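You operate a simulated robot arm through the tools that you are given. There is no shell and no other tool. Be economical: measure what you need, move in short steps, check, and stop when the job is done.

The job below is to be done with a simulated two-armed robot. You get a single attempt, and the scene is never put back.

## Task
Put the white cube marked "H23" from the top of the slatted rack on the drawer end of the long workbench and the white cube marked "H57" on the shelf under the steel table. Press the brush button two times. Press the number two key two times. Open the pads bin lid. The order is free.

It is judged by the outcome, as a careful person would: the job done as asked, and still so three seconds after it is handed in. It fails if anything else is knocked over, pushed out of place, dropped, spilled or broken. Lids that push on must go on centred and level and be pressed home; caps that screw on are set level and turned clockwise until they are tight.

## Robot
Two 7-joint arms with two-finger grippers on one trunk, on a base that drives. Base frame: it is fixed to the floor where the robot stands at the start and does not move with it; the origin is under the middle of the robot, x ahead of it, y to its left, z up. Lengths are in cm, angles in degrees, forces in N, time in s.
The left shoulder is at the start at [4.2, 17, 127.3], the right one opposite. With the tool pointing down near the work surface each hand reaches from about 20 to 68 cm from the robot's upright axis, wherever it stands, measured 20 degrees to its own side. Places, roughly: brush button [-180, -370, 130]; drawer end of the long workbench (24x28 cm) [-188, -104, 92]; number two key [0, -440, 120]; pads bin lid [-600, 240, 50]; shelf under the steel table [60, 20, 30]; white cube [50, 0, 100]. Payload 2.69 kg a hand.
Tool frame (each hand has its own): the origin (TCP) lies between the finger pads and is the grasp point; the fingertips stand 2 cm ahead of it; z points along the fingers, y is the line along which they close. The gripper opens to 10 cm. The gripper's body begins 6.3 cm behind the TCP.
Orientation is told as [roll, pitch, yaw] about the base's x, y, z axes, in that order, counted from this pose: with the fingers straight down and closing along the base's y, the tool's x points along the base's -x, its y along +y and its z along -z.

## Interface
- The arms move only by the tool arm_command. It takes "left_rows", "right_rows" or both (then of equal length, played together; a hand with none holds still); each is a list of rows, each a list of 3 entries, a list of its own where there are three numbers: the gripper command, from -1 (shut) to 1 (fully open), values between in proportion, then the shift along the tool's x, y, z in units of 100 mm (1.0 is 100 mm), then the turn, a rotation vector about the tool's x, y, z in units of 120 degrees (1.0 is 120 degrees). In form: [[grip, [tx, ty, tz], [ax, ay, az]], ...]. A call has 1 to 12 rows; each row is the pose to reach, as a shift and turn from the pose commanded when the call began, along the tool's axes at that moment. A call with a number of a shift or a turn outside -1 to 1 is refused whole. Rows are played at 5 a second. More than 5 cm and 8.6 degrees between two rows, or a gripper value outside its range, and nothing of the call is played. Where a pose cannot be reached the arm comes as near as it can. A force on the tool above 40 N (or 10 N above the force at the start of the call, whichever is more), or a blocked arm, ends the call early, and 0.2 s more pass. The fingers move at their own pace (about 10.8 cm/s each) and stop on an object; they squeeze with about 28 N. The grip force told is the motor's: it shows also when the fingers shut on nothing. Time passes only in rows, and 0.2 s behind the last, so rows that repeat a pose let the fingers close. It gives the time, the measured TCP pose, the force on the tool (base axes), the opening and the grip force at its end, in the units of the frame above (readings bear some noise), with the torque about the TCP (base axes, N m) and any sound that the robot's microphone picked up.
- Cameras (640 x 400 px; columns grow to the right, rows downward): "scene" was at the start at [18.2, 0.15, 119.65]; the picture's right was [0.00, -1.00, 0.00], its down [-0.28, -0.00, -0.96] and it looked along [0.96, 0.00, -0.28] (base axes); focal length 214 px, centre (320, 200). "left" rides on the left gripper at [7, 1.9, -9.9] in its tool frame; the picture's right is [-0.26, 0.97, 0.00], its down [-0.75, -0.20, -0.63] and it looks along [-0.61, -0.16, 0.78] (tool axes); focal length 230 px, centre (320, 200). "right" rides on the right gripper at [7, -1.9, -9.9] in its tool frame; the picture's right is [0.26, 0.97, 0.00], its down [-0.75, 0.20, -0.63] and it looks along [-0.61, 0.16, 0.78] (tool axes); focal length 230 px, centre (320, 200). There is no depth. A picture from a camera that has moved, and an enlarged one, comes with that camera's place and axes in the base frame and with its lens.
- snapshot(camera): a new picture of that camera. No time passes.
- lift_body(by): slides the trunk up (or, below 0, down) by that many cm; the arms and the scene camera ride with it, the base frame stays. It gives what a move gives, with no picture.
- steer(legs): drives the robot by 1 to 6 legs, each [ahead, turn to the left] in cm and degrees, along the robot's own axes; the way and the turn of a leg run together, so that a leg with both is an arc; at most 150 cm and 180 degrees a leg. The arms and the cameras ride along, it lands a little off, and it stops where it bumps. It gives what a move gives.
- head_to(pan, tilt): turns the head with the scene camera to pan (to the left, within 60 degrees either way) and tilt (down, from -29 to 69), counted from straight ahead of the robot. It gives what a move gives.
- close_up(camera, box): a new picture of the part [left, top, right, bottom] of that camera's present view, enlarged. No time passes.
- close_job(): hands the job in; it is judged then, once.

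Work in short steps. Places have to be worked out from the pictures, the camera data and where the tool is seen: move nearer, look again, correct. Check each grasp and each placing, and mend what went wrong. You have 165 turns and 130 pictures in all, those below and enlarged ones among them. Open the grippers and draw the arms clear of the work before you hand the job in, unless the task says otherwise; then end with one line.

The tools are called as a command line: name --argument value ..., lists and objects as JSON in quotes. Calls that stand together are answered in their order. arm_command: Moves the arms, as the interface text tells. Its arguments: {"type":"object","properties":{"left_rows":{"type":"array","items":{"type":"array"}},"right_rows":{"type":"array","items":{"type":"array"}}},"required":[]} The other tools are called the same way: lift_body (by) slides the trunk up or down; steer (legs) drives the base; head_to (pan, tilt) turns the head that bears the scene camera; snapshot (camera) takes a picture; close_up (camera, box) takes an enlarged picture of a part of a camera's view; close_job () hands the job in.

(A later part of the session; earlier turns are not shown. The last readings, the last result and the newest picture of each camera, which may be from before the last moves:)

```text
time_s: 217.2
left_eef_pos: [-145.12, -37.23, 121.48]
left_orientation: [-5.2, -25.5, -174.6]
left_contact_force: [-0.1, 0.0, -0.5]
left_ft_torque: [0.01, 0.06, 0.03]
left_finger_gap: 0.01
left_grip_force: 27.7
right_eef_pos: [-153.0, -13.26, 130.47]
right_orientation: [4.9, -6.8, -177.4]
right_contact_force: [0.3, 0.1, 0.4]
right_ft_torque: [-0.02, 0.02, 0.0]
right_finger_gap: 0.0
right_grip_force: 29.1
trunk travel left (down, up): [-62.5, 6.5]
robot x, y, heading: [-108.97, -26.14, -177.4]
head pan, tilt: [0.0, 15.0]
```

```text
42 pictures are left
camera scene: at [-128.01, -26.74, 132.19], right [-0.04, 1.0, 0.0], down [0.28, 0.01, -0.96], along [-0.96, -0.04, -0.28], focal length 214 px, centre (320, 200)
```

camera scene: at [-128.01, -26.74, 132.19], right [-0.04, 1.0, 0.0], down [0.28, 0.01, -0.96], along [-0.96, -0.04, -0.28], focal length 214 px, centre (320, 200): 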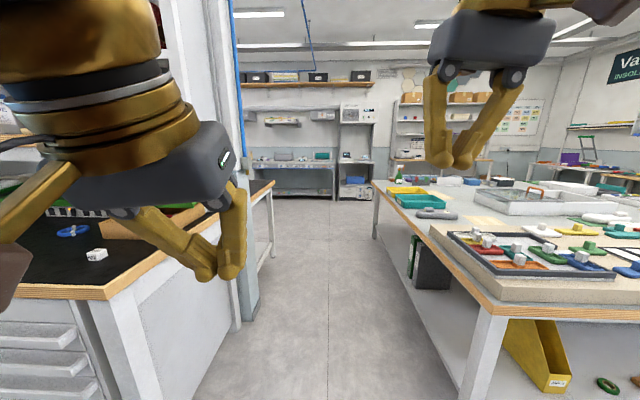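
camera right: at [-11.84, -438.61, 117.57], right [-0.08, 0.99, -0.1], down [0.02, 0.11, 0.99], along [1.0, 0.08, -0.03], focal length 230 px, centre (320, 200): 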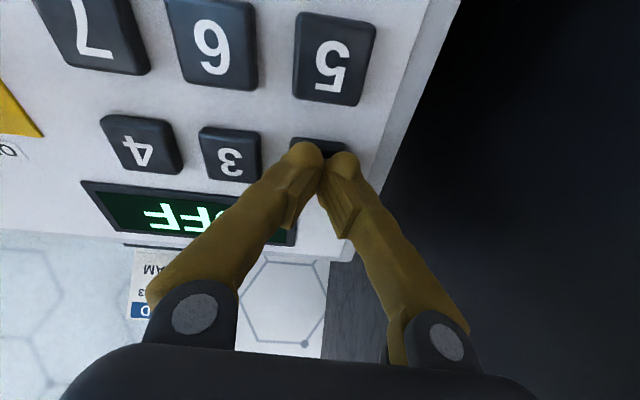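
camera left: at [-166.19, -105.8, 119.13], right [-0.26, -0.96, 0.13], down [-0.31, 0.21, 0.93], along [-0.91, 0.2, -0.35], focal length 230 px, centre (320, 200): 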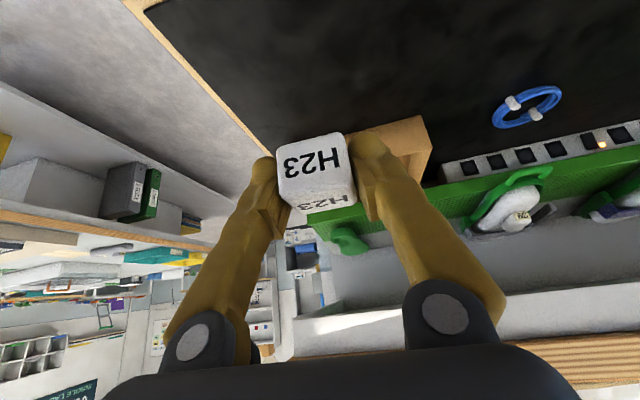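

The corridor is clear between bench end (y -88) and table (y +18). I drive along it in stretches.

head_to --pan 0 --tilt 16

arm_command --right_rows '[[-1, [-0.05, 0, 0], [0, 0, 0]], [-1, [-0.1, 0.1, 0], [0, 0, 0]], [-1, [-0.1, 0.2, 0], [0, 0, 0]]]' --left_rows '[[-1, [-0.1, 0, 0.05], [0, 0, 0]], [-1, [-0.2, -0.1, 0.1], [0, 0, 0]], [-1, [-0.2, -0.1, 0.1], [0, 0, 0]]]'

steer --legs '[[130, -2]]'

head_to --pan 0 --tilt 15

arm_command --right_rows '[[-1, [-0.05, 0, 0], [0, 0, 0]], [-1, [-0.15, 0, 0], [0, 0, 0]], [-1, [-0.15, 0, 0], [0, 0, 0]]]' --left_rows '[[-1, [-0.1, 0, 0], [0, 0.01, 0]], [-1, [-0.2, 0, 0], [0, 0.02, 0]], [-1, [-0.2, 0, 0], [0, 0.02, 0]]]'

steer --legs '[[130, 0]]'

snapshot --camera "scene"

```text
time_s: 217.8
left_eef_pos: [-143.45, -37.33, 121.97]
left_orientation: [-5.3, -26.5, -174.7]
left_contact_force: [-1.0, 0.1, -0.3]
left_ft_torque: [0.01, 0.01, -0.02]
left_finger_gap: 0.01
left_grip_force: 27.8
right_eef_pos: [-151.21, -13.14, 131.23]
right_orientation: [4.8, -7.6, -177.5]
right_contact_force: [-0.3, 0.1, 0.2]
right_ft_torque: [0.04, 0.0, -0.01]
right_finger_gap: 0.0
right_grip_force: 29.5
trunk travel left (down, up): [-62.5, 6.5]
robot x, y, heading: [-109.37, -26.22, -177.7]
head pan, tilt: [0.0, 16.0]
```

```text
time_s: 218.6
left_eef_pos: [-145.52, -36.31, 122.09]
left_orientation: [-5.3, -26.5, -174.7]
left_contact_force: [0.2, -0.4, 1.0]
left_ft_torque: [-0.03, 0.01, 0.01]
left_finger_gap: 0.01
left_grip_force: 27.9
right_eef_pos: [-151.82, -15.29, 131.63]
right_orientation: [4.8, -7.7, -177.5]
right_contact_force: [-0.3, 0.6, -0.2]
right_ft_torque: [0.0, 0.0, 0.01]
right_finger_gap: 0.01
right_grip_force: 29.3
trunk travel left (down, up): [-62.5, 6.5]
robot x, y, heading: [-109.27, -25.87, -177.2]
head pan, tilt: [0.0, 16.0]
```

```text
time_s: 225.1
left_eef_pos: [-274.91, -39.19, 122.22]
left_orientation: [-5.3, -26.5, -176.3]
left_contact_force: [0.3, 0.1, -0.1]
left_ft_torque: [0.01, -0.01, 0.0]
left_finger_gap: 0.03
left_grip_force: 28.0
right_eef_pos: [-280.69, -17.88, 131.71]
right_orientation: [4.9, -7.7, -179.0]
right_contact_force: [0.5, 0.0, -1.5]
right_ft_torque: [0.03, 0.02, 0.0]
right_finger_gap: 0.0
right_grip_force: 29.6
trunk travel left (down, up): [-62.5, 6.5]
robot x, y, heading: [-238.03, -29.99, -179.3]
head pan, tilt: [0.0, 16.0]
```

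```text
time_s: 225.7
left_eef_pos: [-273.31, -39.26, 122.7]
left_orientation: [-5.1, -27.3, -176.4]
left_contact_force: [0.3, -0.2, -0.9]
left_ft_torque: [-0.02, -0.05, 0.0]
left_finger_gap: 0.0
left_grip_force: 27.8
right_eef_pos: [-279.01, -17.74, 132.1]
right_orientation: [4.8, -8.4, -179.0]
right_contact_force: [0.0, -0.6, -0.5]
right_ft_torque: [-0.02, -0.01, 0.0]
right_finger_gap: 0.01
right_grip_force: 29.9
trunk travel left (down, up): [-62.5, 6.5]
robot x, y, heading: [-238.26, -30.24, -179.2]
head pan, tilt: [0.0, 15.0]
```

```text
time_s: 226.5
left_eef_pos: [-274.69, -39.45, 123.82]
left_orientation: [-5.1, -25.3, -176.6]
left_contact_force: [-0.2, 0.4, -0.2]
left_ft_torque: [0.0, 0.03, -0.02]
left_finger_gap: 0.0
left_grip_force: 27.9
right_eef_pos: [-279.98, -17.86, 132.43]
right_orientation: [4.8, -8.6, -179.0]
right_contact_force: [0.7, 0.1, 0.5]
right_ft_torque: [-0.02, 0.02, 0.04]
right_finger_gap: 0.01
right_grip_force: 29.3
trunk travel left (down, up): [-62.5, 6.5]
robot x, y, heading: [-238.42, -29.83, -178.9]
head pan, tilt: [0.0, 15.0]
```

```text
time_s: 233.2
left_eef_pos: [-409.49, -39.41, 123.78]
left_orientation: [-5.2, -25.1, -177.7]
left_contact_force: [0.5, -0.2, -1.0]
left_ft_torque: [0.0, 0.0, -0.01]
left_finger_gap: 0.0
left_grip_force: 28.6
right_eef_pos: [-414.24, -17.99, 132.41]
right_orientation: [4.8, -8.6, 179.9]
right_contact_force: [0.3, 0.2, -0.3]
right_ft_torque: [0.01, -0.01, 0.03]
right_finger_gap: 0.0
right_grip_force: 29.8
trunk travel left (down, up): [-62.5, 6.5]
robot x, y, heading: [-372.79, -30.68, 179.9]
head pan, tilt: [0.0, 15.0]
```

```text
41 pictures are left
camera scene: at [-391.58, -30.63, 132.18], right [0.0, 1.0, 0.0], down [0.28, 0.0, -0.96], along [-0.96, 0.0, -0.28], focal length 214 px, centre (320, 200)
```

scene: 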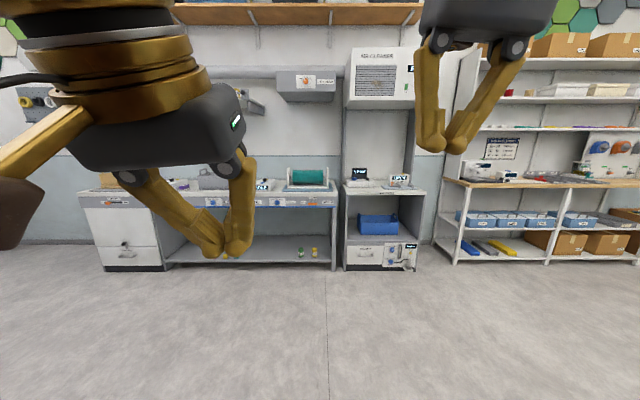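

Wall equipment ahead begins at x about -590. I drive 92 cm more and turn right towards the pads bin.

head_to --pan 0 --tilt 16

arm_command --right_rows '[[-1, [-0.05, 0, 0], [0, 0, 0]], [-1, [-0.1, 0, 0], [0, 0, 0]], [-1, [-0.1, 0, 0], [0, 0, 0]]]' --left_rows '[[-1, [-0.1, 0, 0.05], [0, 0, 0]], [-1, [-0.2, -0.1, 0.1], [0, 0, 0]], [-1, [-0.2, -0.1, 0.1], [0, 0, 0]]]'

steer --legs '[[88, 0]]'

head_to --pan 0 --tilt 20

arm_command --right_rows '[[-1, [-0.1, 0, 0], [0, 0, 0]], [-1, [-0.2, -0.1, 0], [0, 0, 0]], [-1, [-0.2, -0.2, 0], [0, 0, 0]]]' --left_rows '[[-1, [-0.1, 0, 0], [0, 0.01, 0]], [-1, [-0.2, 0, 0], [0, 0.02, 0]], [-1, [-0.2, 0, 0], [0, 0.02, 0]]]'

steer --legs '[[0, -65]]'

snapshot --camera "scene"

```text
time_s: 233.8
left_eef_pos: [-407.96, -39.77, 124.06]
left_orientation: [-5.1, -25.7, -177.7]
left_contact_force: [-0.6, 0.1, 0.0]
left_ft_torque: [0.0, -0.05, 0.06]
left_finger_gap: 0.0
left_grip_force: 27.7
right_eef_pos: [-412.77, -17.98, 132.87]
right_orientation: [4.6, -9.3, 179.9]
right_contact_force: [-0.1, -0.5, 0.1]
right_ft_torque: [-0.04, -0.05, 0.03]
right_finger_gap: 0.0
right_grip_force: 29.4
trunk travel left (down, up): [-62.5, 6.5]
robot x, y, heading: [-372.85, -30.79, 180.0]
head pan, tilt: [0.0, 16.0]
```

```text
time_s: 234.6
left_eef_pos: [-409.81, -38.8, 124.31]
left_orientation: [-5.1, -26.1, -177.7]
left_contact_force: [-1.0, -0.4, -0.6]
left_ft_torque: [0.02, 0.03, 0.04]
left_finger_gap: 0.0
left_grip_force: 27.5
right_eef_pos: [-413.14, -18.01, 133.28]
right_orientation: [4.8, -9.6, 179.8]
right_contact_force: [0.3, -0.5, -0.6]
right_ft_torque: [0.01, 0.02, 0.0]
right_finger_gap: 0.02
right_grip_force: 29.6
trunk travel left (down, up): [-62.5, 6.5]
robot x, y, heading: [-373.01, -30.65, 179.8]
head pan, tilt: [0.0, 16.0]
```

```text
time_s: 239.3
left_eef_pos: [-498.14, -37.24, 124.23]
left_orientation: [-5.0, -26.1, -178.6]
left_contact_force: [-0.3, 0.5, -0.3]
left_ft_torque: [0.01, 0.04, 0.01]
left_finger_gap: 0.02
left_grip_force: 27.9
right_eef_pos: [-501.29, -16.51, 133.22]
right_orientation: [4.7, -9.5, 179.0]
right_contact_force: [0.2, -0.3, -0.4]
right_ft_torque: [0.0, -0.03, -0.01]
right_finger_gap: 0.0
right_grip_force: 29.7
trunk travel left (down, up): [-62.5, 6.5]
robot x, y, heading: [-461.03, -29.84, 179.0]
head pan, tilt: [0.0, 16.0]
```

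```text
time_s: 239.9
left_eef_pos: [-496.24, -37.38, 124.82]
left_orientation: [-4.9, -26.9, -178.6]
left_contact_force: [1.0, -0.3, -0.2]
left_ft_torque: [-0.03, -0.01, 0.02]
left_finger_gap: 0.0
left_grip_force: 28.4
right_eef_pos: [-499.0, -16.38, 132.29]
right_orientation: [4.5, -7.9, 178.9]
right_contact_force: [0.3, 0.8, 0.3]
right_ft_torque: [0.0, 0.0, -0.02]
right_finger_gap: 0.01
right_grip_force: 30.3
trunk travel left (down, up): [-62.5, 6.5]
robot x, y, heading: [-461.04, -30.3, 179.1]
head pan, tilt: [0.0, 20.0]
```

```text
time_s: 240.7
left_eef_pos: [-497.86, -37.39, 125.81]
left_orientation: [-4.8, -24.6, -178.9]
left_contact_force: [-0.6, 0.3, 0.1]
left_ft_torque: [0.01, -0.01, 0.01]
left_finger_gap: 0.0
left_grip_force: 27.9
right_eef_pos: [-500.95, -14.27, 134.02]
right_orientation: [4.8, -10.6, 178.9]
right_contact_force: [0.0, 0.7, -0.7]
right_ft_torque: [0.0, 0.01, 0.01]
right_finger_gap: 0.0
right_grip_force: 29.1
trunk travel left (down, up): [-62.5, 6.5]
robot x, y, heading: [-461.1, -30.32, 179.2]
head pan, tilt: [0.0, 20.0]
```

```text
time_s: 244.0
left_eef_pos: [-483.34, 0.67, 125.81]
left_orientation: [-4.9, -24.6, 116.3]
left_contact_force: [0.2, -0.2, 0.7]
left_ft_torque: [-0.01, 0.02, 0.01]
left_finger_gap: 0.01
left_grip_force: 28.1
right_eef_pos: [-464.09, 13.22, 133.97]
right_orientation: [4.7, -10.4, 114.3]
right_contact_force: [-0.1, 0.7, 0.3]
right_ft_torque: [0.01, 0.0, -0.04]
right_finger_gap: 0.0
right_grip_force: 29.0
trunk travel left (down, up): [-62.5, 6.5]
robot x, y, heading: [-461.98, -29.84, 114.2]
head pan, tilt: [0.0, 20.0]
```

```text
40 pictures are left
camera scene: at [-469.23, -12.9, 131.38], right [0.91, 0.41, 0.0], down [0.15, -0.33, -0.93], along [-0.38, 0.85, -0.36], focal length 214 px, centre (320, 200)
```

scene: 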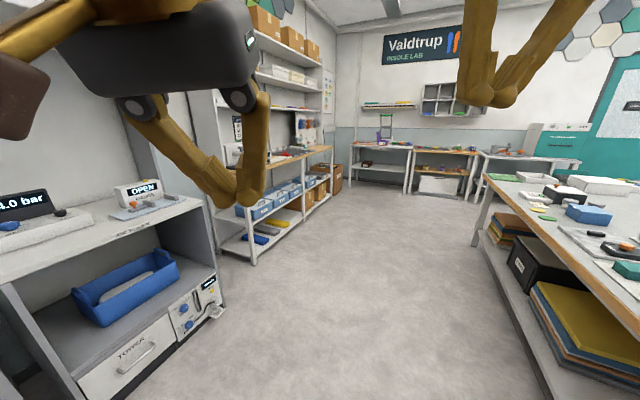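

The pads bin should appear near pixel (309, 180), on the lower shelf of the storage rack. I zoom there.

close_up --camera "scene" --box '[220, 130, 380, 230]'

```text
4.00 times, centred on (300, 180) of scene
camera zoom: at [-469.23, -12.9, 131.38], right [0.91, 0.41, 0.0], down [0.15, -0.33, -0.93], along [-0.38, 0.85, -0.36], focal length 858 px, centre (400, 280)
```

zoom: 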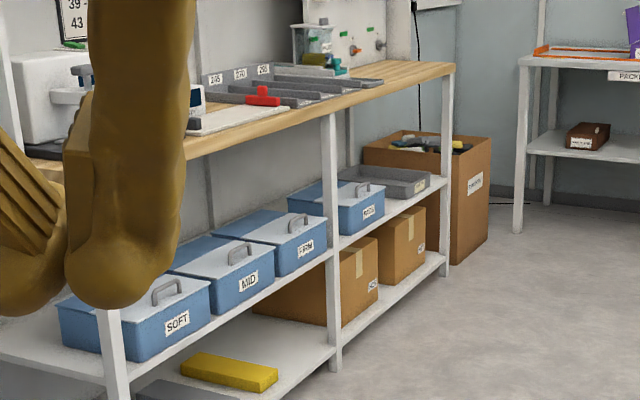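

The fourth blue box at [-600, 237] is the pads bin; its lid has an arch handle. I drive to about [-520, 225] in two stretches.

head_to --pan 0 --tilt 16

arm_command --right_rows '[[-1, [-0.05, 0, 0], [0, 0, 0]], [-1, [-0.1, 0, 0], [0, 0.02, 0]], [-1, [-0.1, 0, 0], [0, 0.04, 0]]]' --left_rows '[[-1, [-0.1, 0, 0.05], [0, 0, 0]], [-1, [-0.2, -0.1, 0.1], [0, 0, 0]], [-1, [-0.2, -0.1, 0.2], [0, 0, 0]]]'

steer --legs '[[125, -16]]'

head_to --pan 0 --tilt 20

arm_command --right_rows '[[-1, [-0.1, 0, 0], [0, 0, 0]], [-1, [-0.2, 0, 0], [0, 0, 0]], [-1, [-0.2, 0, 0], [0, 0, 0]]]' --left_rows '[[-1, [-0.1, 0, 0], [0, 0.01, 0]], [-1, [-0.2, 0, 0], [0, 0.02, 0]], [-1, [-0.2, 0, 0], [0, 0.02, 0]]]'

snapshot --camera "scene"

```text
time_s: 244.7
left_eef_pos: [-482.35, -1.95, 124.44]
left_orientation: [-4.4, -22.2, 116.1]
left_contact_force: [1.3, -0.4, -0.3]
left_ft_torque: [-0.01, 0.06, 0.01]
left_finger_gap: 0.0
left_grip_force: 28.0
right_eef_pos: [-462.78, 10.85, 132.16]
right_orientation: [4.5, -7.4, 114.2]
right_contact_force: [1.1, -0.6, -0.3]
right_ft_torque: [0.02, 0.04, 0.04]
right_finger_gap: 0.0
right_grip_force: 29.2
trunk travel left (down, up): [-62.5, 6.5]
robot x, y, heading: [-461.19, -29.89, 114.2]
head pan, tilt: [0.0, 16.0]
```

```text
time_s: 245.5
left_eef_pos: [-483.02, 1.81, 125.46]
left_orientation: [-4.8, -25.8, 116.4]
left_contact_force: [-0.6, -0.7, -0.4]
left_ft_torque: [-0.03, -0.02, -0.01]
left_finger_gap: 0.0
left_grip_force: 27.8
right_eef_pos: [-463.8, 12.39, 134.84]
right_orientation: [4.5, -6.5, 114.6]
right_contact_force: [-0.3, 0.0, 0.2]
right_ft_torque: [0.02, -0.04, -0.03]
right_finger_gap: 0.0
right_grip_force: 29.3
trunk travel left (down, up): [-62.5, 6.5]
robot x, y, heading: [-461.2, -29.89, 113.9]
head pan, tilt: [0.0, 16.0]
```

```text
time_s: 246.7
left_eef_pos: [-482.49, 0.79, 123.63]
left_orientation: [-4.3, -22.2, 115.4]
left_contact_force: [0.1, 0.0, 0.3]
left_ft_torque: [0.01, 0.0, -0.02]
left_finger_gap: 0.0
left_grip_force: 27.9
right_eef_pos: [-463.04, 11.63, 133.43]
right_orientation: [5.3, -3.6, 114.5]
right_contact_force: [0.2, 0.6, -0.7]
right_ft_torque: [-0.06, -0.02, 0.0]
right_finger_gap: 0.02
right_grip_force: 29.5
trunk travel left (down, up): [-62.5, 6.5]
robot x, y, heading: [-462.41, -26.79, 114.0]
head pan, tilt: [0.0, 16.0]
stopped in leg 1: the robot was blocked; the commanded pose is now the measured one
```

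```text
time_s: 247.4
left_eef_pos: [-482.4, 0.53, 123.59]
left_orientation: [-4.5, -21.9, 115.6]
left_contact_force: [0.7, -1.0, -0.7]
left_ft_torque: [0.02, -0.02, 0.05]
left_finger_gap: 0.01
left_grip_force: 28.1
right_eef_pos: [-463.04, 11.31, 133.48]
right_orientation: [5.3, -3.6, 114.5]
right_contact_force: [-0.5, 0.2, 0.3]
right_ft_torque: [-0.01, -0.01, 0.01]
right_finger_gap: 0.0
right_grip_force: 29.6
trunk travel left (down, up): [-62.5, 6.5]
robot x, y, heading: [-463.02, -26.81, 113.6]
head pan, tilt: [0.0, 20.0]
```

```text
time_s: 248.2
left_eef_pos: [-483.38, 2.82, 126.12]
left_orientation: [-4.4, -22.9, 115.4]
left_contact_force: [0.1, 0.0, -0.4]
left_ft_torque: [0.01, 0.0, 0.04]
left_finger_gap: 0.0
left_grip_force: 28.5
left hand out of reach, approached as far as the arm can: row 1
right_eef_pos: [-463.94, 13.3, 135.48]
right_orientation: [5.3, -7.1, 114.6]
right_contact_force: [-0.5, -0.2, -0.2]
right_ft_torque: [-0.01, -0.01, -0.01]
right_finger_gap: 0.0
right_grip_force: 30.2
trunk travel left (down, up): [-62.5, 6.5]
robot x, y, heading: [-462.86, -27.01, 113.8]
head pan, tilt: [0.0, 20.0]
```

```text
38 pictures are left
camera scene: at [-470.49, -9.61, 131.38], right [0.91, 0.4, 0.0], down [0.14, -0.33, -0.93], along [-0.38, 0.85, -0.36], focal length 214 px, centre (320, 200)
```

scene: 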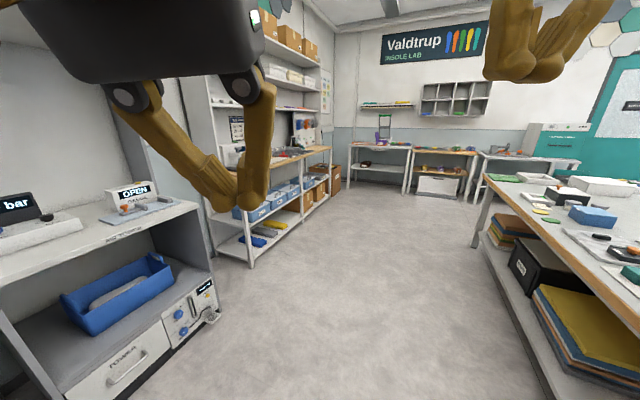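

The path is visibly clear; the stop came from arm sway only. I retry the drive right after the arm command.

steer --legs '[[125, -14]]'

head_to --pan 0 --tilt 21

arm_command --right_rows '[[-1, [-0.1, 0, 0.1], [0, 0, 0]], [-1, [-0.2, 0, 0.2], [0, 0.02, 0]], [-1, [-0.2, 0, 0.3], [0, 0.05, 0]]]' --left_rows '[[-1, [-0.1, 0, 0.1], [0, 0.01, 0]], [-1, [-0.2, 0, 0.2], [0, 0.02, 0]], [-1, [-0.2, 0, 0.3], [0, 0.02, 0]]]'

steer --legs '[[105, 0]]'

snapshot --camera "scene"

```text
time_s: 253.8
left_eef_pos: [-509.87, 114.16, 124.08]
left_orientation: [-4.1, -18.3, 101.8]
left_contact_force: [0.5, -0.6, 0.0]
left_ft_torque: [0.03, 0.05, 0.01]
left_finger_gap: 0.01
left_grip_force: 28.1
right_eef_pos: [-488.44, 120.65, 134.11]
right_orientation: [5.3, -4.0, 101.1]
right_contact_force: [0.1, -0.2, 0.5]
right_ft_torque: [0.05, 0.0, -0.02]
right_finger_gap: 0.0
right_grip_force: 28.9
trunk travel left (down, up): [-62.5, 6.5]
robot x, y, heading: [-497.6, 85.57, 100.4]
head pan, tilt: [0.0, 20.0]
stopped in leg 1: the robot was blocked; the commanded pose is now the measured one
```

```text
time_s: 254.4
left_eef_pos: [-509.96, 114.03, 123.66]
left_orientation: [-4.1, -17.2, 101.7]
left_contact_force: [1.0, 0.8, -0.7]
left_ft_torque: [-0.01, 0.0, -0.01]
left_finger_gap: 0.0
left_grip_force: 27.5
right_eef_pos: [-488.57, 120.68, 133.59]
right_orientation: [5.4, -3.1, 101.3]
right_contact_force: [-0.5, 1.4, -0.6]
right_ft_torque: [-0.04, -0.02, 0.01]
right_finger_gap: 0.0
right_grip_force: 29.3
trunk travel left (down, up): [-62.5, 6.5]
robot x, y, heading: [-497.79, 85.9, 100.3]
head pan, tilt: [0.0, 21.0]
```

```text
time_s: 255.2
left_eef_pos: [-510.49, 117.96, 123.53]
left_orientation: [-4.1, -19.2, 101.7]
left_contact_force: [0.1, 0.5, -0.4]
left_ft_torque: [-0.03, 0.04, 0.01]
left_finger_gap: 0.02
left_grip_force: 27.9
right_eef_pos: [-489.25, 123.14, 133.06]
right_orientation: [5.4, -1.4, 101.7]
right_contact_force: [0.9, -0.5, -0.4]
right_ft_torque: [-0.02, 0.05, 0.01]
right_finger_gap: 0.0
right_grip_force: 30.3
trunk travel left (down, up): [-62.5, 6.5]
robot x, y, heading: [-497.69, 85.69, 100.3]
head pan, tilt: [0.0, 21.0]
```

```text
time_s: 260.6
left_eef_pos: [-530.08, 221.29, 123.37]
left_orientation: [-4.2, -19.1, 102.0]
left_contact_force: [0.0, 0.5, 0.7]
left_ft_torque: [0.02, 0.0, -0.01]
left_finger_gap: 0.02
left_grip_force: 27.9
right_eef_pos: [-508.76, 226.75, 133.06]
right_orientation: [5.3, -1.2, 102.1]
right_contact_force: [0.5, -0.2, -0.1]
right_ft_torque: [-0.02, 0.0, 0.01]
right_finger_gap: 0.0
right_grip_force: 29.3
trunk travel left (down, up): [-62.5, 6.5]
robot x, y, heading: [-516.71, 189.14, 100.7]
head pan, tilt: [0.0, 21.0]
```

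```text
37 pictures are left
camera scene: at [-520.48, 207.67, 131.21], right [0.98, 0.19, 0.0], down [0.07, -0.37, -0.93], along [-0.17, 0.91, -0.37], focal length 214 px, centre (320, 200)
```

scene: 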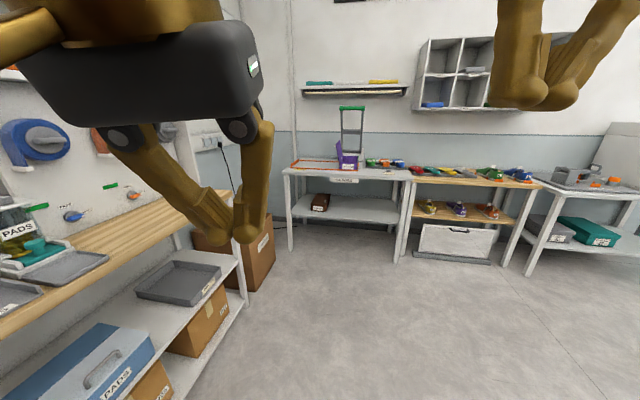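

The PADS bin is now visible at about [-596, 237]. I drive 36 cm further and turn left to face it.

head_to --pan 0 --tilt 20

arm_command --right_rows '[[-1, [-0.1, 0, 0], [0, 0, 0]], [-1, [-0.2, 0, 0], [0, 0, 0]], [-1, [-0.2, 0, 0], [0, 0, 0]]]' --left_rows '[[-1, [-0.1, 0, 0], [0, 0, 0]], [-1, [-0.2, 0, 0], [0, 0, 0]], [-1, [-0.2, 0, 0], [0, 0, 0]]]'

steer --legs '[[36, 0]]'

head_to --pan 0 --tilt 30

arm_command --right_rows '[[-1, [-0.1, 0, 0], [0, 0, 0]], [-1, [-0.2, 0, 0], [0, 0, 0]], [-1, [-0.2, 0, 0], [0, 0, 0]]]' --left_rows '[[-1, [-0.1, 0, 0], [0, 0, 0]], [-1, [-0.2, 0, 0], [0, 0, 0]], [-1, [-0.2, 0, 0], [0, 0, 0]]]'

steer --legs '[[0, 78]]'

snapshot --camera "scene"

```text
time_s: 261.2
left_eef_pos: [-529.88, 220.08, 123.69]
left_orientation: [-4.2, -19.8, 102.3]
left_contact_force: [0.4, 0.7, 0.5]
left_ft_torque: [-0.08, -0.01, -0.02]
left_finger_gap: 0.0
left_grip_force: 27.8
right_eef_pos: [-508.49, 225.3, 133.39]
right_orientation: [5.2, -1.8, 102.1]
right_contact_force: [-0.4, 1.3, -0.7]
right_ft_torque: [-0.06, 0.0, 0.01]
right_finger_gap: 0.0
right_grip_force: 29.5
trunk travel left (down, up): [-62.5, 6.5]
robot x, y, heading: [-516.51, 189.11, 100.6]
head pan, tilt: [0.0, 20.0]
```

```text
time_s: 262.0
left_eef_pos: [-530.14, 221.01, 124.68]
left_orientation: [-4.1, -20.2, 102.1]
left_contact_force: [0.9, -0.5, 0.3]
left_ft_torque: [0.02, -0.01, -0.02]
left_finger_gap: 0.0
left_grip_force: 27.8
right_eef_pos: [-508.82, 226.44, 133.59]
right_orientation: [5.1, -2.3, 102.3]
right_contact_force: [0.0, 0.1, 0.3]
right_ft_torque: [0.01, 0.02, -0.02]
right_finger_gap: 0.0
right_grip_force: 29.9
trunk travel left (down, up): [-62.5, 6.5]
robot x, y, heading: [-516.77, 189.29, 100.6]
head pan, tilt: [0.0, 20.0]
```

```text
time_s: 264.3
left_eef_pos: [-536.71, 256.96, 124.6]
left_orientation: [-4.1, -20.0, 101.9]
left_contact_force: [0.5, 0.1, -0.4]
left_ft_torque: [-0.01, -0.01, 0.0]
left_finger_gap: 0.02
left_grip_force: 27.7
right_eef_pos: [-515.44, 262.29, 133.5]
right_orientation: [5.3, -2.1, 101.9]
right_contact_force: [0.0, -0.2, -0.7]
right_ft_torque: [0.0, 0.02, -0.01]
right_finger_gap: 0.01
right_grip_force: 29.3
trunk travel left (down, up): [-62.5, 6.5]
robot x, y, heading: [-523.67, 224.95, 100.7]
head pan, tilt: [0.0, 20.0]
```

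```text
time_s: 265.1
left_eef_pos: [-536.47, 254.37, 124.15]
left_orientation: [-3.9, -19.1, 101.9]
left_contact_force: [0.9, -0.1, 1.0]
left_ft_torque: [-0.02, 0.02, 0.02]
left_finger_gap: 0.01
left_grip_force: 27.8
right_eef_pos: [-515.05, 259.98, 133.71]
right_orientation: [5.2, -2.4, 101.8]
right_contact_force: [-0.7, 0.3, 0.5]
right_ft_torque: [0.0, -0.03, -0.03]
right_finger_gap: 0.0
right_grip_force: 29.3
trunk travel left (down, up): [-62.5, 6.5]
robot x, y, heading: [-523.42, 224.99, 100.5]
head pan, tilt: [0.0, 30.0]
```

```text
time_s: 265.9
left_eef_pos: [-536.85, 256.79, 125.67]
left_orientation: [-4.0, -21.0, 101.9]
left_contact_force: [-0.5, 1.1, -0.4]
left_ft_torque: [-0.02, 0.02, 0.0]
left_finger_gap: 0.01
left_grip_force: 28.0
right_eef_pos: [-515.56, 262.21, 134.19]
right_orientation: [5.3, -3.1, 101.9]
right_contact_force: [0.4, -0.4, -0.4]
right_ft_torque: [-0.01, -0.01, -0.02]
right_finger_gap: 0.01
right_grip_force: 29.5
trunk travel left (down, up): [-62.5, 6.5]
robot x, y, heading: [-523.23, 224.89, 100.6]
head pan, tilt: [0.0, 30.0]
```

```text
time_s: 266.7
left_eef_pos: [-536.71, 250.72, 123.29]
left_orientation: [-3.6, -15.2, 103.2]
left_contact_force: [-0.3, -0.6, 1.1]
left_ft_torque: [0.01, -0.03, 0.0]
left_finger_gap: 0.0
left_grip_force: 28.1
right_eef_pos: [-515.25, 257.53, 132.76]
right_orientation: [5.4, 0.1, 103.3]
right_contact_force: [0.3, -0.2, 0.5]
right_ft_torque: [0.0, 0.03, -0.05]
right_finger_gap: 0.0
right_grip_force: 29.6
trunk travel left (down, up): [-62.5, 6.5]
robot x, y, heading: [-523.61, 225.06, 101.6]
head pan, tilt: [0.0, 30.0]
stopped in leg 1: the robot was blocked; the commanded pose is now the measured one
```

```text
36 pictures are left
camera scene: at [-527.41, 242.89, 129.77], right [0.98, 0.2, 0.0], down [0.1, -0.5, -0.86], along [-0.17, 0.84, -0.51], focal length 214 px, centre (320, 200)
```

scene: 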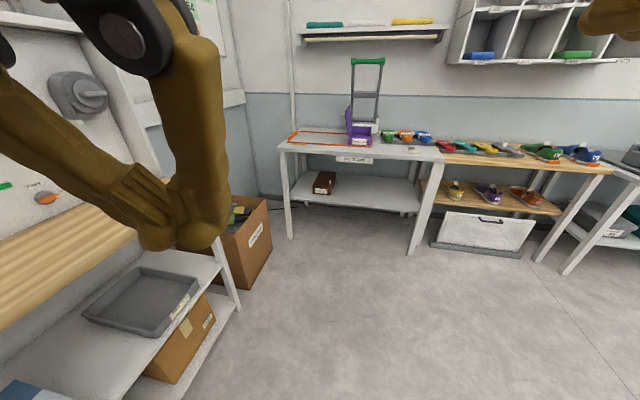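

I re-extend both hands forward and retry the left turn.

arm_command --right_rows '[[-1, [-0.2, 0, 0], [0, 0, 0]], [-1, [-0.4, 0, 0], [0, 0, 0]], [-1, [-0.5, 0, 0], [0, 0, 0]], [-1, [-0.5, 0, 0], [0, 0, 0]]]' --left_rows '[[-1, [-0.25, 0, 0.05], [0, 0, 0]], [-1, [-0.5, 0, 0.1], [0, 0, 0]], [-1, [-0.75, 0, 0.15], [0, 0, 0]], [-1, [-0.95, 0, 0.2], [0, 0, 0]]]'

steer --legs '[[0, 76]]'

snapshot --camera "scene"

```text
time_s: 267.7
left_eef_pos: [-538.76, 261.35, 126.23]
left_orientation: [-3.8, -19.2, 103.2]
left_contact_force: [-0.6, -0.7, 0.1]
left_ft_torque: [-0.01, -0.03, -0.02]
left_finger_gap: 0.0
left_grip_force: 28.4
right_eef_pos: [-516.66, 262.94, 134.94]
right_orientation: [5.2, -3.9, 103.3]
right_contact_force: [-0.8, 0.2, 0.0]
right_ft_torque: [-0.01, 0.02, -0.03]
right_finger_gap: 0.0
right_grip_force: 28.8
trunk travel left (down, up): [-62.5, 6.5]
robot x, y, heading: [-524.18, 224.57, 101.7]
head pan, tilt: [0.0, 30.0]
```

```text
time_s: 268.6
left_eef_pos: [-539.13, 257.13, 127.24]
left_orientation: [-3.8, -20.8, 104.5]
left_contact_force: [0.2, 0.6, 0.8]
left_ft_torque: [0.03, 0.0, -0.02]
left_finger_gap: 0.0
left_grip_force: 28.4
right_eef_pos: [-516.62, 258.77, 133.65]
right_orientation: [5.3, -1.0, 104.6]
right_contact_force: [-0.3, 0.0, -0.5]
right_ft_torque: [-0.01, -0.05, 0.0]
right_finger_gap: 0.01
right_grip_force: 29.9
trunk travel left (down, up): [-62.5, 6.5]
robot x, y, heading: [-523.3, 225.07, 102.9]
head pan, tilt: [0.0, 30.0]
stopped in leg 1: the robot was blocked; the commanded pose is now the measured one
```

```text
35 pictures are left
camera scene: at [-527.9, 242.9, 129.75], right [0.97, 0.22, 0.0], down [0.12, -0.5, -0.86], along [-0.19, 0.84, -0.52], focal length 214 px, centre (320, 200)
```

scene: 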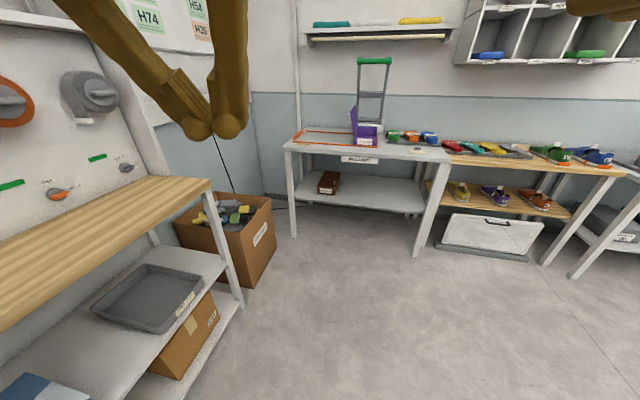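

The hands sit near the top of their reach, which likely causes the jumps. I lower both hands by about 17 cm into a comfortable pose before turning.

arm_command --right_rows '[[-1, [-0.1, 0, 0.25], [0, 0, 0]], [-1, [-0.2, 0, 0.5], [0, 0, 0]], [-1, [-0.3, 0, 0.75], [0, 0, 0]], [-1, [-0.4, 0, 0.98], [0, 0, 0]]]' --left_rows '[[-1, [0, 0, 0.25], [0, 0.03, 0]], [-1, [0, 0, 0.5], [0, 0.06, 0]], [-1, [0, 0, 0.75], [0, 0.09, 0]], [-1, [0, 0, 0.95], [0, 0.12, 0]]]'

arm_command --right_rows '[[-1, [0, 0, 0.25], [0, 0, 0]], [-1, [0, 0, 0.5], [0, 0, 0]], [-1, [0, 0, 0.75], [0, 0, 0]], [-1, [0, 0, 0.75], [0, 0, 0]]]' --left_rows '[[-1, [-0.1, 0, 0.25], [0, 0, 0]], [-1, [-0.2, 0, 0.5], [0, 0, 0]], [-1, [-0.3, 0, 0.75], [0, 0, 0]], [-1, [-0.3, 0, 0.75], [0, 0, 0]]]'

steer --legs '[[0, 76]]'

snapshot --camera "scene"

```text
time_s: 269.6
left_eef_pos: [-539.28, 260.8, 118.37]
left_orientation: [-3.6, -6.2, 103.6]
left_contact_force: [-0.6, 0.2, -0.3]
left_ft_torque: [0.0, -0.02, -0.02]
left_finger_gap: 0.0
left_grip_force: 28.2
right_eef_pos: [-519.04, 263.82, 126.1]
right_orientation: [5.2, -4.9, 104.8]
right_contact_force: [0.3, 0.1, -1.2]
right_ft_torque: [-0.02, 0.0, -0.04]
right_finger_gap: 0.0
right_grip_force: 29.8
trunk travel left (down, up): [-62.5, 6.5]
robot x, y, heading: [-523.51, 224.61, 102.8]
head pan, tilt: [0.0, 30.0]
```

```text
time_s: 270.6
left_eef_pos: [-539.61, 264.48, 111.35]
left_orientation: [-3.6, -6.5, 103.7]
left_contact_force: [0.3, -0.5, 0.1]
left_ft_torque: [-0.02, 0.0, -0.02]
left_finger_gap: 0.0
left_grip_force: 28.5
right_eef_pos: [-519.65, 263.79, 118.8]
right_orientation: [5.3, -5.1, 104.6]
right_contact_force: [-0.6, 0.1, -0.3]
right_ft_torque: [0.01, 0.04, -0.02]
right_finger_gap: 0.0
right_grip_force: 29.6
trunk travel left (down, up): [-62.5, 6.5]
robot x, y, heading: [-523.6, 224.94, 102.8]
head pan, tilt: [0.0, 30.0]
```

```text
time_s: 271.5
left_eef_pos: [-539.75, 260.48, 112.86]
left_orientation: [-3.6, -8.3, 105.1]
left_contact_force: [0.0, -0.7, -0.4]
left_ft_torque: [0.02, -0.01, -0.01]
left_finger_gap: 0.01
left_grip_force: 27.8
right_eef_pos: [-519.34, 260.21, 120.07]
right_orientation: [5.2, -7.0, 106.1]
right_contact_force: [0.5, -0.4, 0.4]
right_ft_torque: [0.05, 0.0, 0.01]
right_finger_gap: 0.0
right_grip_force: 28.7
trunk travel left (down, up): [-62.5, 6.5]
robot x, y, heading: [-523.32, 224.55, 104.3]
head pan, tilt: [0.0, 30.0]
stopped in leg 1: the robot was blocked; the commanded pose is now the measured one
```

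```text
34 pictures are left
camera scene: at [-528.23, 242.53, 129.8], right [0.97, 0.24, 0.0], down [0.13, -0.5, -0.86], along [-0.21, 0.83, -0.51], focal length 214 px, centre (320, 200)
```

scene: 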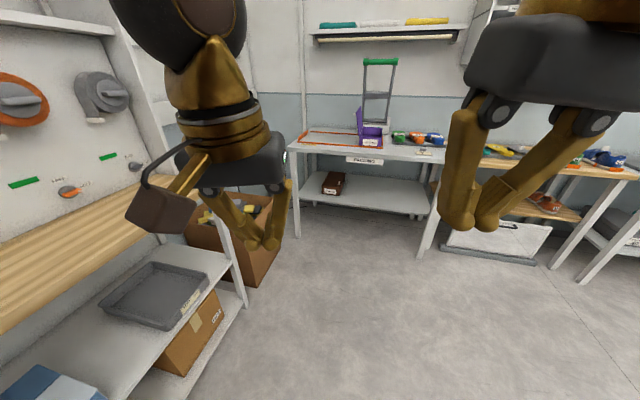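

Each attempt only gains 1.5 degrees. I try backing off 12 cm with a small turn first, then the turn, to see if something low is touching.

head_to --pan 0 --tilt 35

steer --legs '[[-12, 0], [0, 74]]'

snapshot --camera "scene"

```text
time_s: 272.1
left_eef_pos: [-539.82, 260.53, 112.66]
left_orientation: [-3.5, -8.3, 105.1]
left_contact_force: [0.9, 0.9, 0.6]
left_ft_torque: [0.03, 0.01, 0.03]
left_finger_gap: 0.01
left_grip_force: 27.8
right_eef_pos: [-519.4, 260.36, 119.96]
right_orientation: [5.2, -6.9, 106.0]
right_contact_force: [-0.7, 0.5, 0.2]
right_ft_torque: [0.02, -0.01, -0.03]
right_finger_gap: 0.01
right_grip_force: 29.7
trunk travel left (down, up): [-62.5, 6.5]
robot x, y, heading: [-523.29, 224.86, 104.0]
head pan, tilt: [0.0, 35.0]
```

```text
time_s: 276.6
left_eef_pos: [-559.63, 207.97, 112.76]
left_orientation: [-3.6, -8.0, 178.5]
left_contact_force: [0.1, -0.4, 0.2]
left_ft_torque: [-0.03, 0.0, -0.02]
left_finger_gap: 0.0
left_grip_force: 28.3
right_eef_pos: [-553.66, 227.37, 119.9]
right_orientation: [5.1, -6.8, 179.3]
right_contact_force: [-0.2, -0.9, -0.1]
right_ft_torque: [-0.02, 0.02, 0.02]
right_finger_gap: 0.0
right_grip_force: 29.6
trunk travel left (down, up): [-62.5, 6.5]
robot x, y, heading: [-520.6, 213.84, 177.4]
head pan, tilt: [0.0, 35.0]
```

```text
33 pictures are left
camera scene: at [-538.8, 214.86, 129.0], right [0.04, 1.0, 0.0], down [0.59, -0.03, -0.81], along [-0.81, 0.04, -0.59], focal length 214 px, centre (320, 200)
```

scene: 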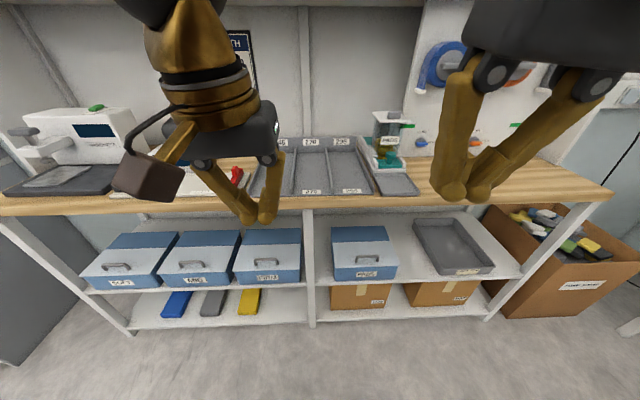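

It worked; the PADS bin is right ahead on the middle shelf. I lower the trunk 40 cm and look at the lid.

lift_body --by -40

snapshot --camera "scene"

close_up --camera "scene" --box '[300, 130, 460, 230]'

```text
time_s: 280.5
left_eef_pos: [-557.79, 207.74, 73.36]
left_orientation: [-3.5, -9.2, 178.5]
left_contact_force: [-0.3, 0.1, 0.4]
left_ft_torque: [0.0, -0.03, -0.01]
left_finger_gap: 0.0
left_grip_force: 28.0
right_eef_pos: [-551.67, 227.38, 80.5]
right_orientation: [5.1, -7.6, 179.4]
right_contact_force: [1.2, -0.6, -0.5]
right_ft_torque: [0.0, -0.01, 0.02]
right_finger_gap: 0.0
right_grip_force: 29.6
trunk travel left (down, up): [-22.5, 46.5]
robot x, y, heading: [-520.63, 213.92, 177.4]
head pan, tilt: [0.0, 35.0]
```

```text
32 pictures are left
camera scene: at [-538.11, 214.84, 89.01], right [0.04, 1.0, 0.0], down [0.59, -0.03, -0.81], along [-0.81, 0.03, -0.59], focal length 214 px, centre (320, 200)
```

scene: 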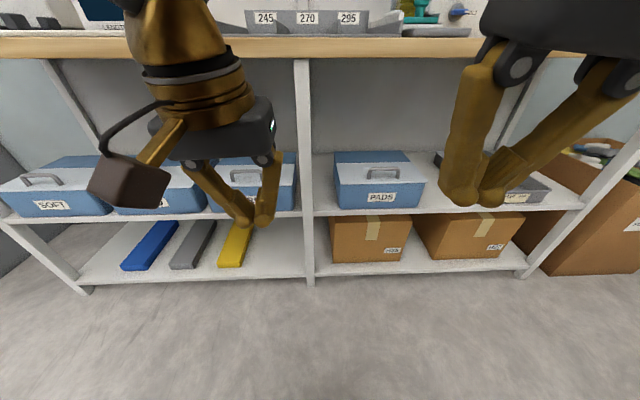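

```text
4.00 times, centred on (380, 180) of scene
camera zoom: at [-538.11, 214.84, 89.01], right [0.04, 1.0, 0.0], down [0.59, -0.03, -0.81], along [-0.81, 0.03, -0.59], focal length 858 px, centre (80, 280)
```

zoom: 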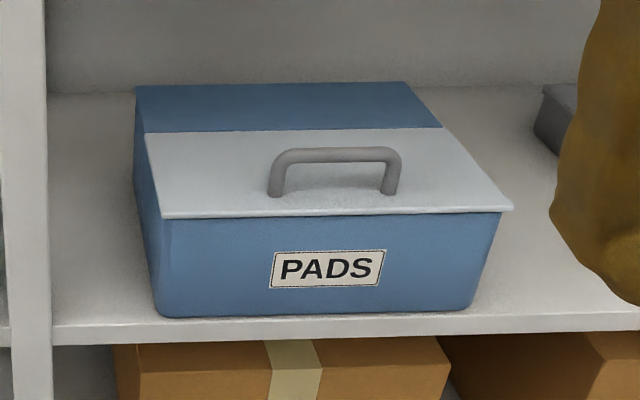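

The PADS lid is the light front panel: front edge at x -594, hinge at about x -608.5, z 54, with an arch handle whose bar runs along y at about [-596.8, 237.4, 57.3]. I lower the trunk 20 cm more and swing the right hand to point forward.

lift_body --by -18

arm_command --right_rows '[[-1, [-0.2, 0, -0.02], [0, -0.06, 0]], [-1, [-0.4, 0, -0.04], [0, -0.12, 0]], [-1, [-0.6, 0, -0.06], [0, -0.18, 0]], [-1, [-0.8, 0, -0.08], [0, -0.24, 0]], [-1, [-1.0, 0, -0.1], [0, -0.3, 0]], [-1, [-1.0, 0, -0.1], [0, -0.36, 0]]]' --left_rows '[[-1, [0, 0.05, -0.1], [0, 0, 0]], [-1, [0, 0.1, -0.2], [0, 0, 0]], [-1, [0, 0.2, -0.3], [0, 0, 0]], [-1, [0, 0.3, -0.4], [0, 0, 0]], [-1, [0, 0.4, -0.5], [0, 0, 0]], [-1, [0, 0.4, -0.5], [0, 0, 0]]]'

arm_command --right_rows '[[-1, [-0.1, 0, 0.1], [0, -0.06, 0]], [-1, [-0.2, 0, 0.2], [0, -0.12, 0]], [-1, [-0.2, 0, 0.2], [0, -0.17, 0]]]' --left_rows '[[-1, [0, 0, 0], [0, 0, 0]], [-1, [0, 0, 0], [0, 0, 0]], [-1, [0, 0, 0], [0, 0, 0]]]'

snapshot --camera "scene"

```text
time_s: 282.5
left_eef_pos: [-557.83, 207.82, 55.28]
left_orientation: [-3.6, -9.1, 178.5]
left_contact_force: [0.5, -0.5, -0.2]
left_ft_torque: [-0.02, 0.01, 0.0]
left_finger_gap: 0.0
left_grip_force: 28.4
right_eef_pos: [-551.64, 227.34, 62.54]
right_orientation: [5.1, -7.7, 179.2]
right_contact_force: [-0.5, 0.7, 0.6]
right_ft_torque: [-0.04, 0.02, 0.0]
right_finger_gap: 0.0
right_grip_force: 29.0
trunk travel left (down, up): [-4.5, 64.5]
robot x, y, heading: [-520.92, 214.19, 177.5]
head pan, tilt: [0.0, 35.0]
```

```text
time_s: 283.9
left_eef_pos: [-556.96, 203.55, 60.01]
left_orientation: [-3.6, -9.0, 178.5]
left_contact_force: [0.4, 0.2, 0.5]
left_ft_torque: [0.02, 0.02, 0.0]
left_finger_gap: 0.0
left_grip_force: 28.3
right_eef_pos: [-561.44, 227.38, 65.23]
right_orientation: [9.2, -51.2, 172.7]
right_contact_force: [-0.2, 0.3, -0.1]
right_ft_torque: [0.0, 0.04, 0.01]
right_finger_gap: 0.03
right_grip_force: 29.4
trunk travel left (down, up): [-4.5, 64.5]
robot x, y, heading: [-520.58, 214.02, 177.3]
head pan, tilt: [0.0, 35.0]
```

```text
time_s: 284.7
left_eef_pos: [-557.06, 203.72, 59.99]
left_orientation: [-3.6, -9.1, 178.6]
left_contact_force: [-0.8, 0.2, 0.1]
left_ft_torque: [0.0, -0.03, 0.03]
left_finger_gap: 0.0
left_grip_force: 27.7
right_eef_pos: [-565.24, 228.55, 67.16]
right_orientation: [27.3, -71.5, 151.6]
right_contact_force: [-0.3, 0.0, 0.6]
right_ft_torque: [0.02, 0.01, 0.02]
right_finger_gap: 0.0
right_grip_force: 29.3
trunk travel left (down, up): [-4.5, 64.5]
robot x, y, heading: [-520.83, 213.92, 177.9]
head pan, tilt: [0.0, 35.0]
```

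```text
30 pictures are left
camera scene: at [-537.81, 214.82, 71.0], right [0.04, 1.0, 0.0], down [0.59, -0.03, -0.81], along [-0.81, 0.04, -0.59], focal length 214 px, centre (320, 200)
```

scene: 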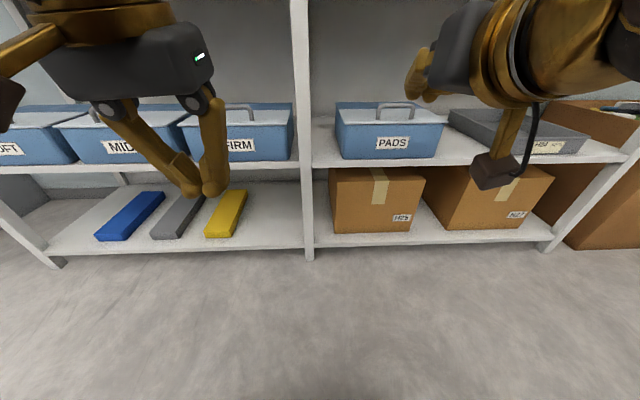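

The tool points forward, 16 degrees below horizontal. Now I roll it 90 degrees about its axis so the fingers close vertically, and open the jaw to about 4 cm.

arm_command --right_rows '[[-0.8, [0, 0, 0], [0, 0, -0.068]], [-0.6, [0, 0, 0], [0, 0, -0.136]], [-0.4, [0, 0, 0], [0, 0, -0.205]], [-0.2, [0, 0, 0], [0, 0, -0.273]], [-0.2, [0, 0, 0], [0, 0, -0.341]], [-0.2, [0, 0, 0], [0, 0, -0.409]], [-0.2, [0, 0, 0], [0, 0, -0.477]], [-0.2, [0, 0, 0], [0, 0, -0.545]], [-0.2, [0, 0, 0], [0, 0, -0.614]], [-0.2, [0, 0, 0], [0, 0, -0.682]], [-0.2, [0, 0, 0], [0, 0, -0.75]]]' --left_rows '[[-1, [0, 0, 0], [0, 0, 0]], [-1, [0, 0, 0], [0, 0, 0]], [-1, [0, 0, 0], [0, 0, 0]], [-1, [0, 0, 0], [0, 0, 0]], [-1, [0, 0, 0], [0, 0, 0]], [-1, [0, 0, 0], [0, 0, 0]], [-1, [0, 0, 0], [0, 0, 0]], [-1, [0, 0, 0], [0, 0, 0]], [-1, [0, 0, 0], [0, 0, 0]], [-1, [0, 0, 0], [0, 0, 0]], [-1, [0, 0, 0], [0, 0, 0]]]'

snapshot --camera "right"

```text
time_s: 287.1
left_eef_pos: [-556.98, 203.56, 60.02]
left_orientation: [-3.6, -9.0, 178.5]
left_contact_force: [0.4, -0.9, -0.8]
left_ft_torque: [-0.02, 0.02, -0.03]
left_finger_gap: 0.0
left_grip_force: 28.0
right_eef_pos: [-565.03, 228.9, 66.23]
right_orientation: [-72.2, -8.7, -93.2]
right_contact_force: [0.3, -1.8, -0.3]
right_ft_torque: [0.02, -0.03, 0.02]
right_finger_gap: 3.99
right_grip_force: 0.1
trunk travel left (down, up): [-4.5, 64.5]
robot x, y, heading: [-520.78, 214.01, 177.4]
head pan, tilt: [0.0, 35.0]
```

```text
29 pictures are left
camera right: at [-555.77, 236.19, 70.1], right [0.3, 0.1, -0.95], down [0.62, -0.78, 0.11], along [-0.73, -0.62, -0.3], focal length 230 px, centre (320, 200)
```

right: 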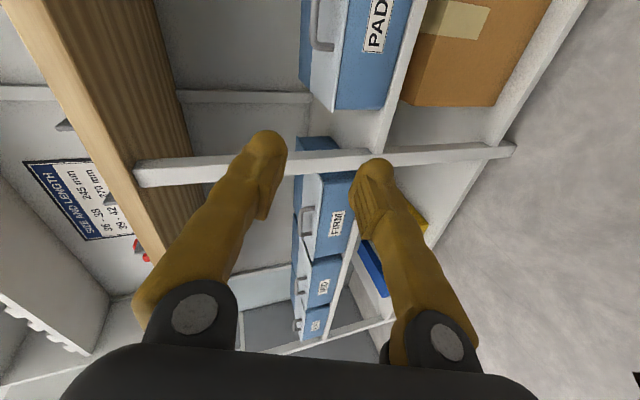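

The jaw now opens vertically. Both cameras agree on the bar at [-596.8, 237.4, 57.4], spanning y 232.6 to 242. I drive 10 cm closer and let the arms settle.

steer --legs '[[10, 0]]'

head_to --pan -10 --tilt 30

arm_command --right_rows '[[-0.48, [0, 0, 0], [0, 0, 0]], [-0.48, [0, 0, 0], [0, 0, 0]], [-0.48, [0, 0, 0], [0, 0, 0]]]' --left_rows '[[-1, [0, 0, -0.1], [0, 0, 0]], [-1, [0, 0, -0.2], [0, 0, 0]], [-1, [0, 0, -0.2], [0, 0, 0]]]'

```text
time_s: 288.2
left_eef_pos: [-567.13, 203.96, 60.0]
left_orientation: [-3.6, -9.1, 178.4]
left_contact_force: [0.8, 0.4, -0.2]
left_ft_torque: [0.02, -0.01, 0.0]
left_finger_gap: 0.02
left_grip_force: 28.0
right_eef_pos: [-574.94, 229.57, 66.1]
right_orientation: [-71.8, -8.7, -93.4]
right_contact_force: [1.0, 0.1, -0.2]
right_ft_torque: [0.0, -0.01, 0.0]
right_finger_gap: 4.02
right_grip_force: 0.0
trunk travel left (down, up): [-4.5, 64.5]
robot x, y, heading: [-530.51, 214.66, 177.4]
head pan, tilt: [0.0, 35.0]
```

```text
time_s: 288.9
left_eef_pos: [-566.15, 204.04, 60.64]
left_orientation: [-3.6, -10.0, 178.5]
left_contact_force: [0.4, -0.6, -0.4]
left_ft_torque: [-0.02, -0.01, 0.01]
left_finger_gap: 0.0
left_grip_force: 28.1
right_eef_pos: [-574.05, 229.64, 66.94]
right_orientation: [-72.9, -9.1, -93.5]
right_contact_force: [0.5, -0.4, -0.6]
right_ft_torque: [0.0, 0.03, -0.03]
right_finger_gap: 4.0
right_grip_force: 0.1
trunk travel left (down, up): [-4.5, 64.5]
robot x, y, heading: [-530.54, 214.68, 177.4]
head pan, tilt: [-10.0, 30.0]
```

```text
time_s: 289.8
left_eef_pos: [-565.75, 203.79, 62.52]
left_orientation: [-3.6, -10.0, 178.5]
left_contact_force: [-1.3, 0.1, 0.1]
left_ft_torque: [0.04, 0.02, 0.04]
left_finger_gap: 0.0
left_grip_force: 27.9
right_eef_pos: [-574.05, 229.51, 66.89]
right_orientation: [-72.8, -9.1, -93.5]
right_contact_force: [1.2, 0.2, -0.2]
right_ft_torque: [-0.01, 0.0, -0.01]
right_finger_gap: 2.6
right_grip_force: 0.1
trunk travel left (down, up): [-4.5, 64.5]
robot x, y, heading: [-530.49, 214.29, 177.7]
head pan, tilt: [-10.0, 30.0]
```

I move sideways to the bin's centre line and partly forward, then look.

arm_command --right_rows '[[-0.48, [0.2, 0.01, 0.15], [0, 0, 0]], [-0.48, [0.4, 0.02, 0.3], [0, 0, 0]], [-0.48, [0.6, 0.03, 0.5], [0, 0, 0]], [-0.48, [0.78, 0.04, 0.7], [0, 0, 0]], [-0.48, [0.78, 0.04, 0.9], [0, 0, 0]]]' --left_rows '[[-1, [0, 0, 0], [0, 0, 0]], [-1, [0, 0, 0], [0, 0, 0]], [-1, [0, 0, 0], [0, 0, 0]], [-1, [0, 0, 0], [0, 0, 0]], [-1, [0, 0, 0], [0, 0, 0]]]'

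snapshot --camera "scene"

snapshot --camera "right"

```text
time_s: 290.9
left_eef_pos: [-565.74, 203.87, 62.56]
left_orientation: [-3.6, -10.0, 178.5]
left_contact_force: [0.0, 0.1, 0.0]
left_ft_torque: [-0.03, -0.01, 0.0]
left_finger_gap: 0.0
left_grip_force: 28.2
right_eef_pos: [-581.87, 237.83, 62.71]
right_orientation: [-72.8, -9.8, -94.5]
right_contact_force: [-0.1, -0.5, -0.2]
right_ft_torque: [0.01, 0.0, -0.02]
right_finger_gap: 2.63
right_grip_force: 0.0
trunk travel left (down, up): [-4.5, 64.5]
robot x, y, heading: [-530.52, 214.27, 177.7]
head pan, tilt: [-10.0, 30.0]
```

```text
28 pictures are left
camera scene: at [-547.89, 216.84, 71.78], right [0.22, 0.98, 0.0], down [0.5, -0.11, -0.86], along [-0.84, 0.19, -0.51], focal length 214 px, centre (320, 200)
```

scene: 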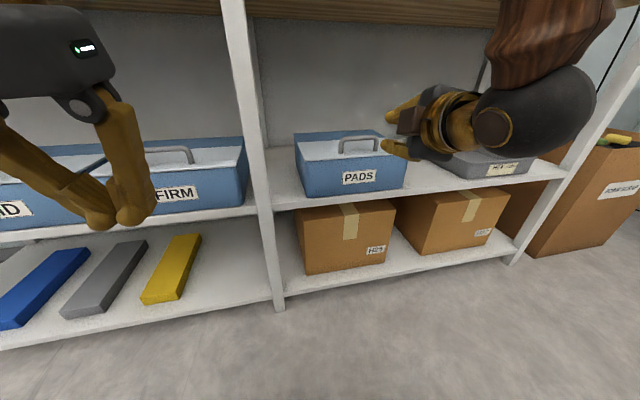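

```text
27 pictures are left
camera right: at [-572.55, 244.99, 66.23], right [0.29, 0.07, -0.95], down [0.6, -0.79, 0.12], along [-0.74, -0.61, -0.27], focal length 230 px, centre (320, 200)
```

right: 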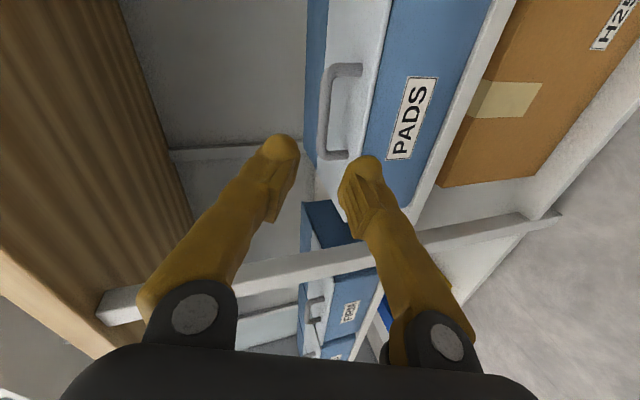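

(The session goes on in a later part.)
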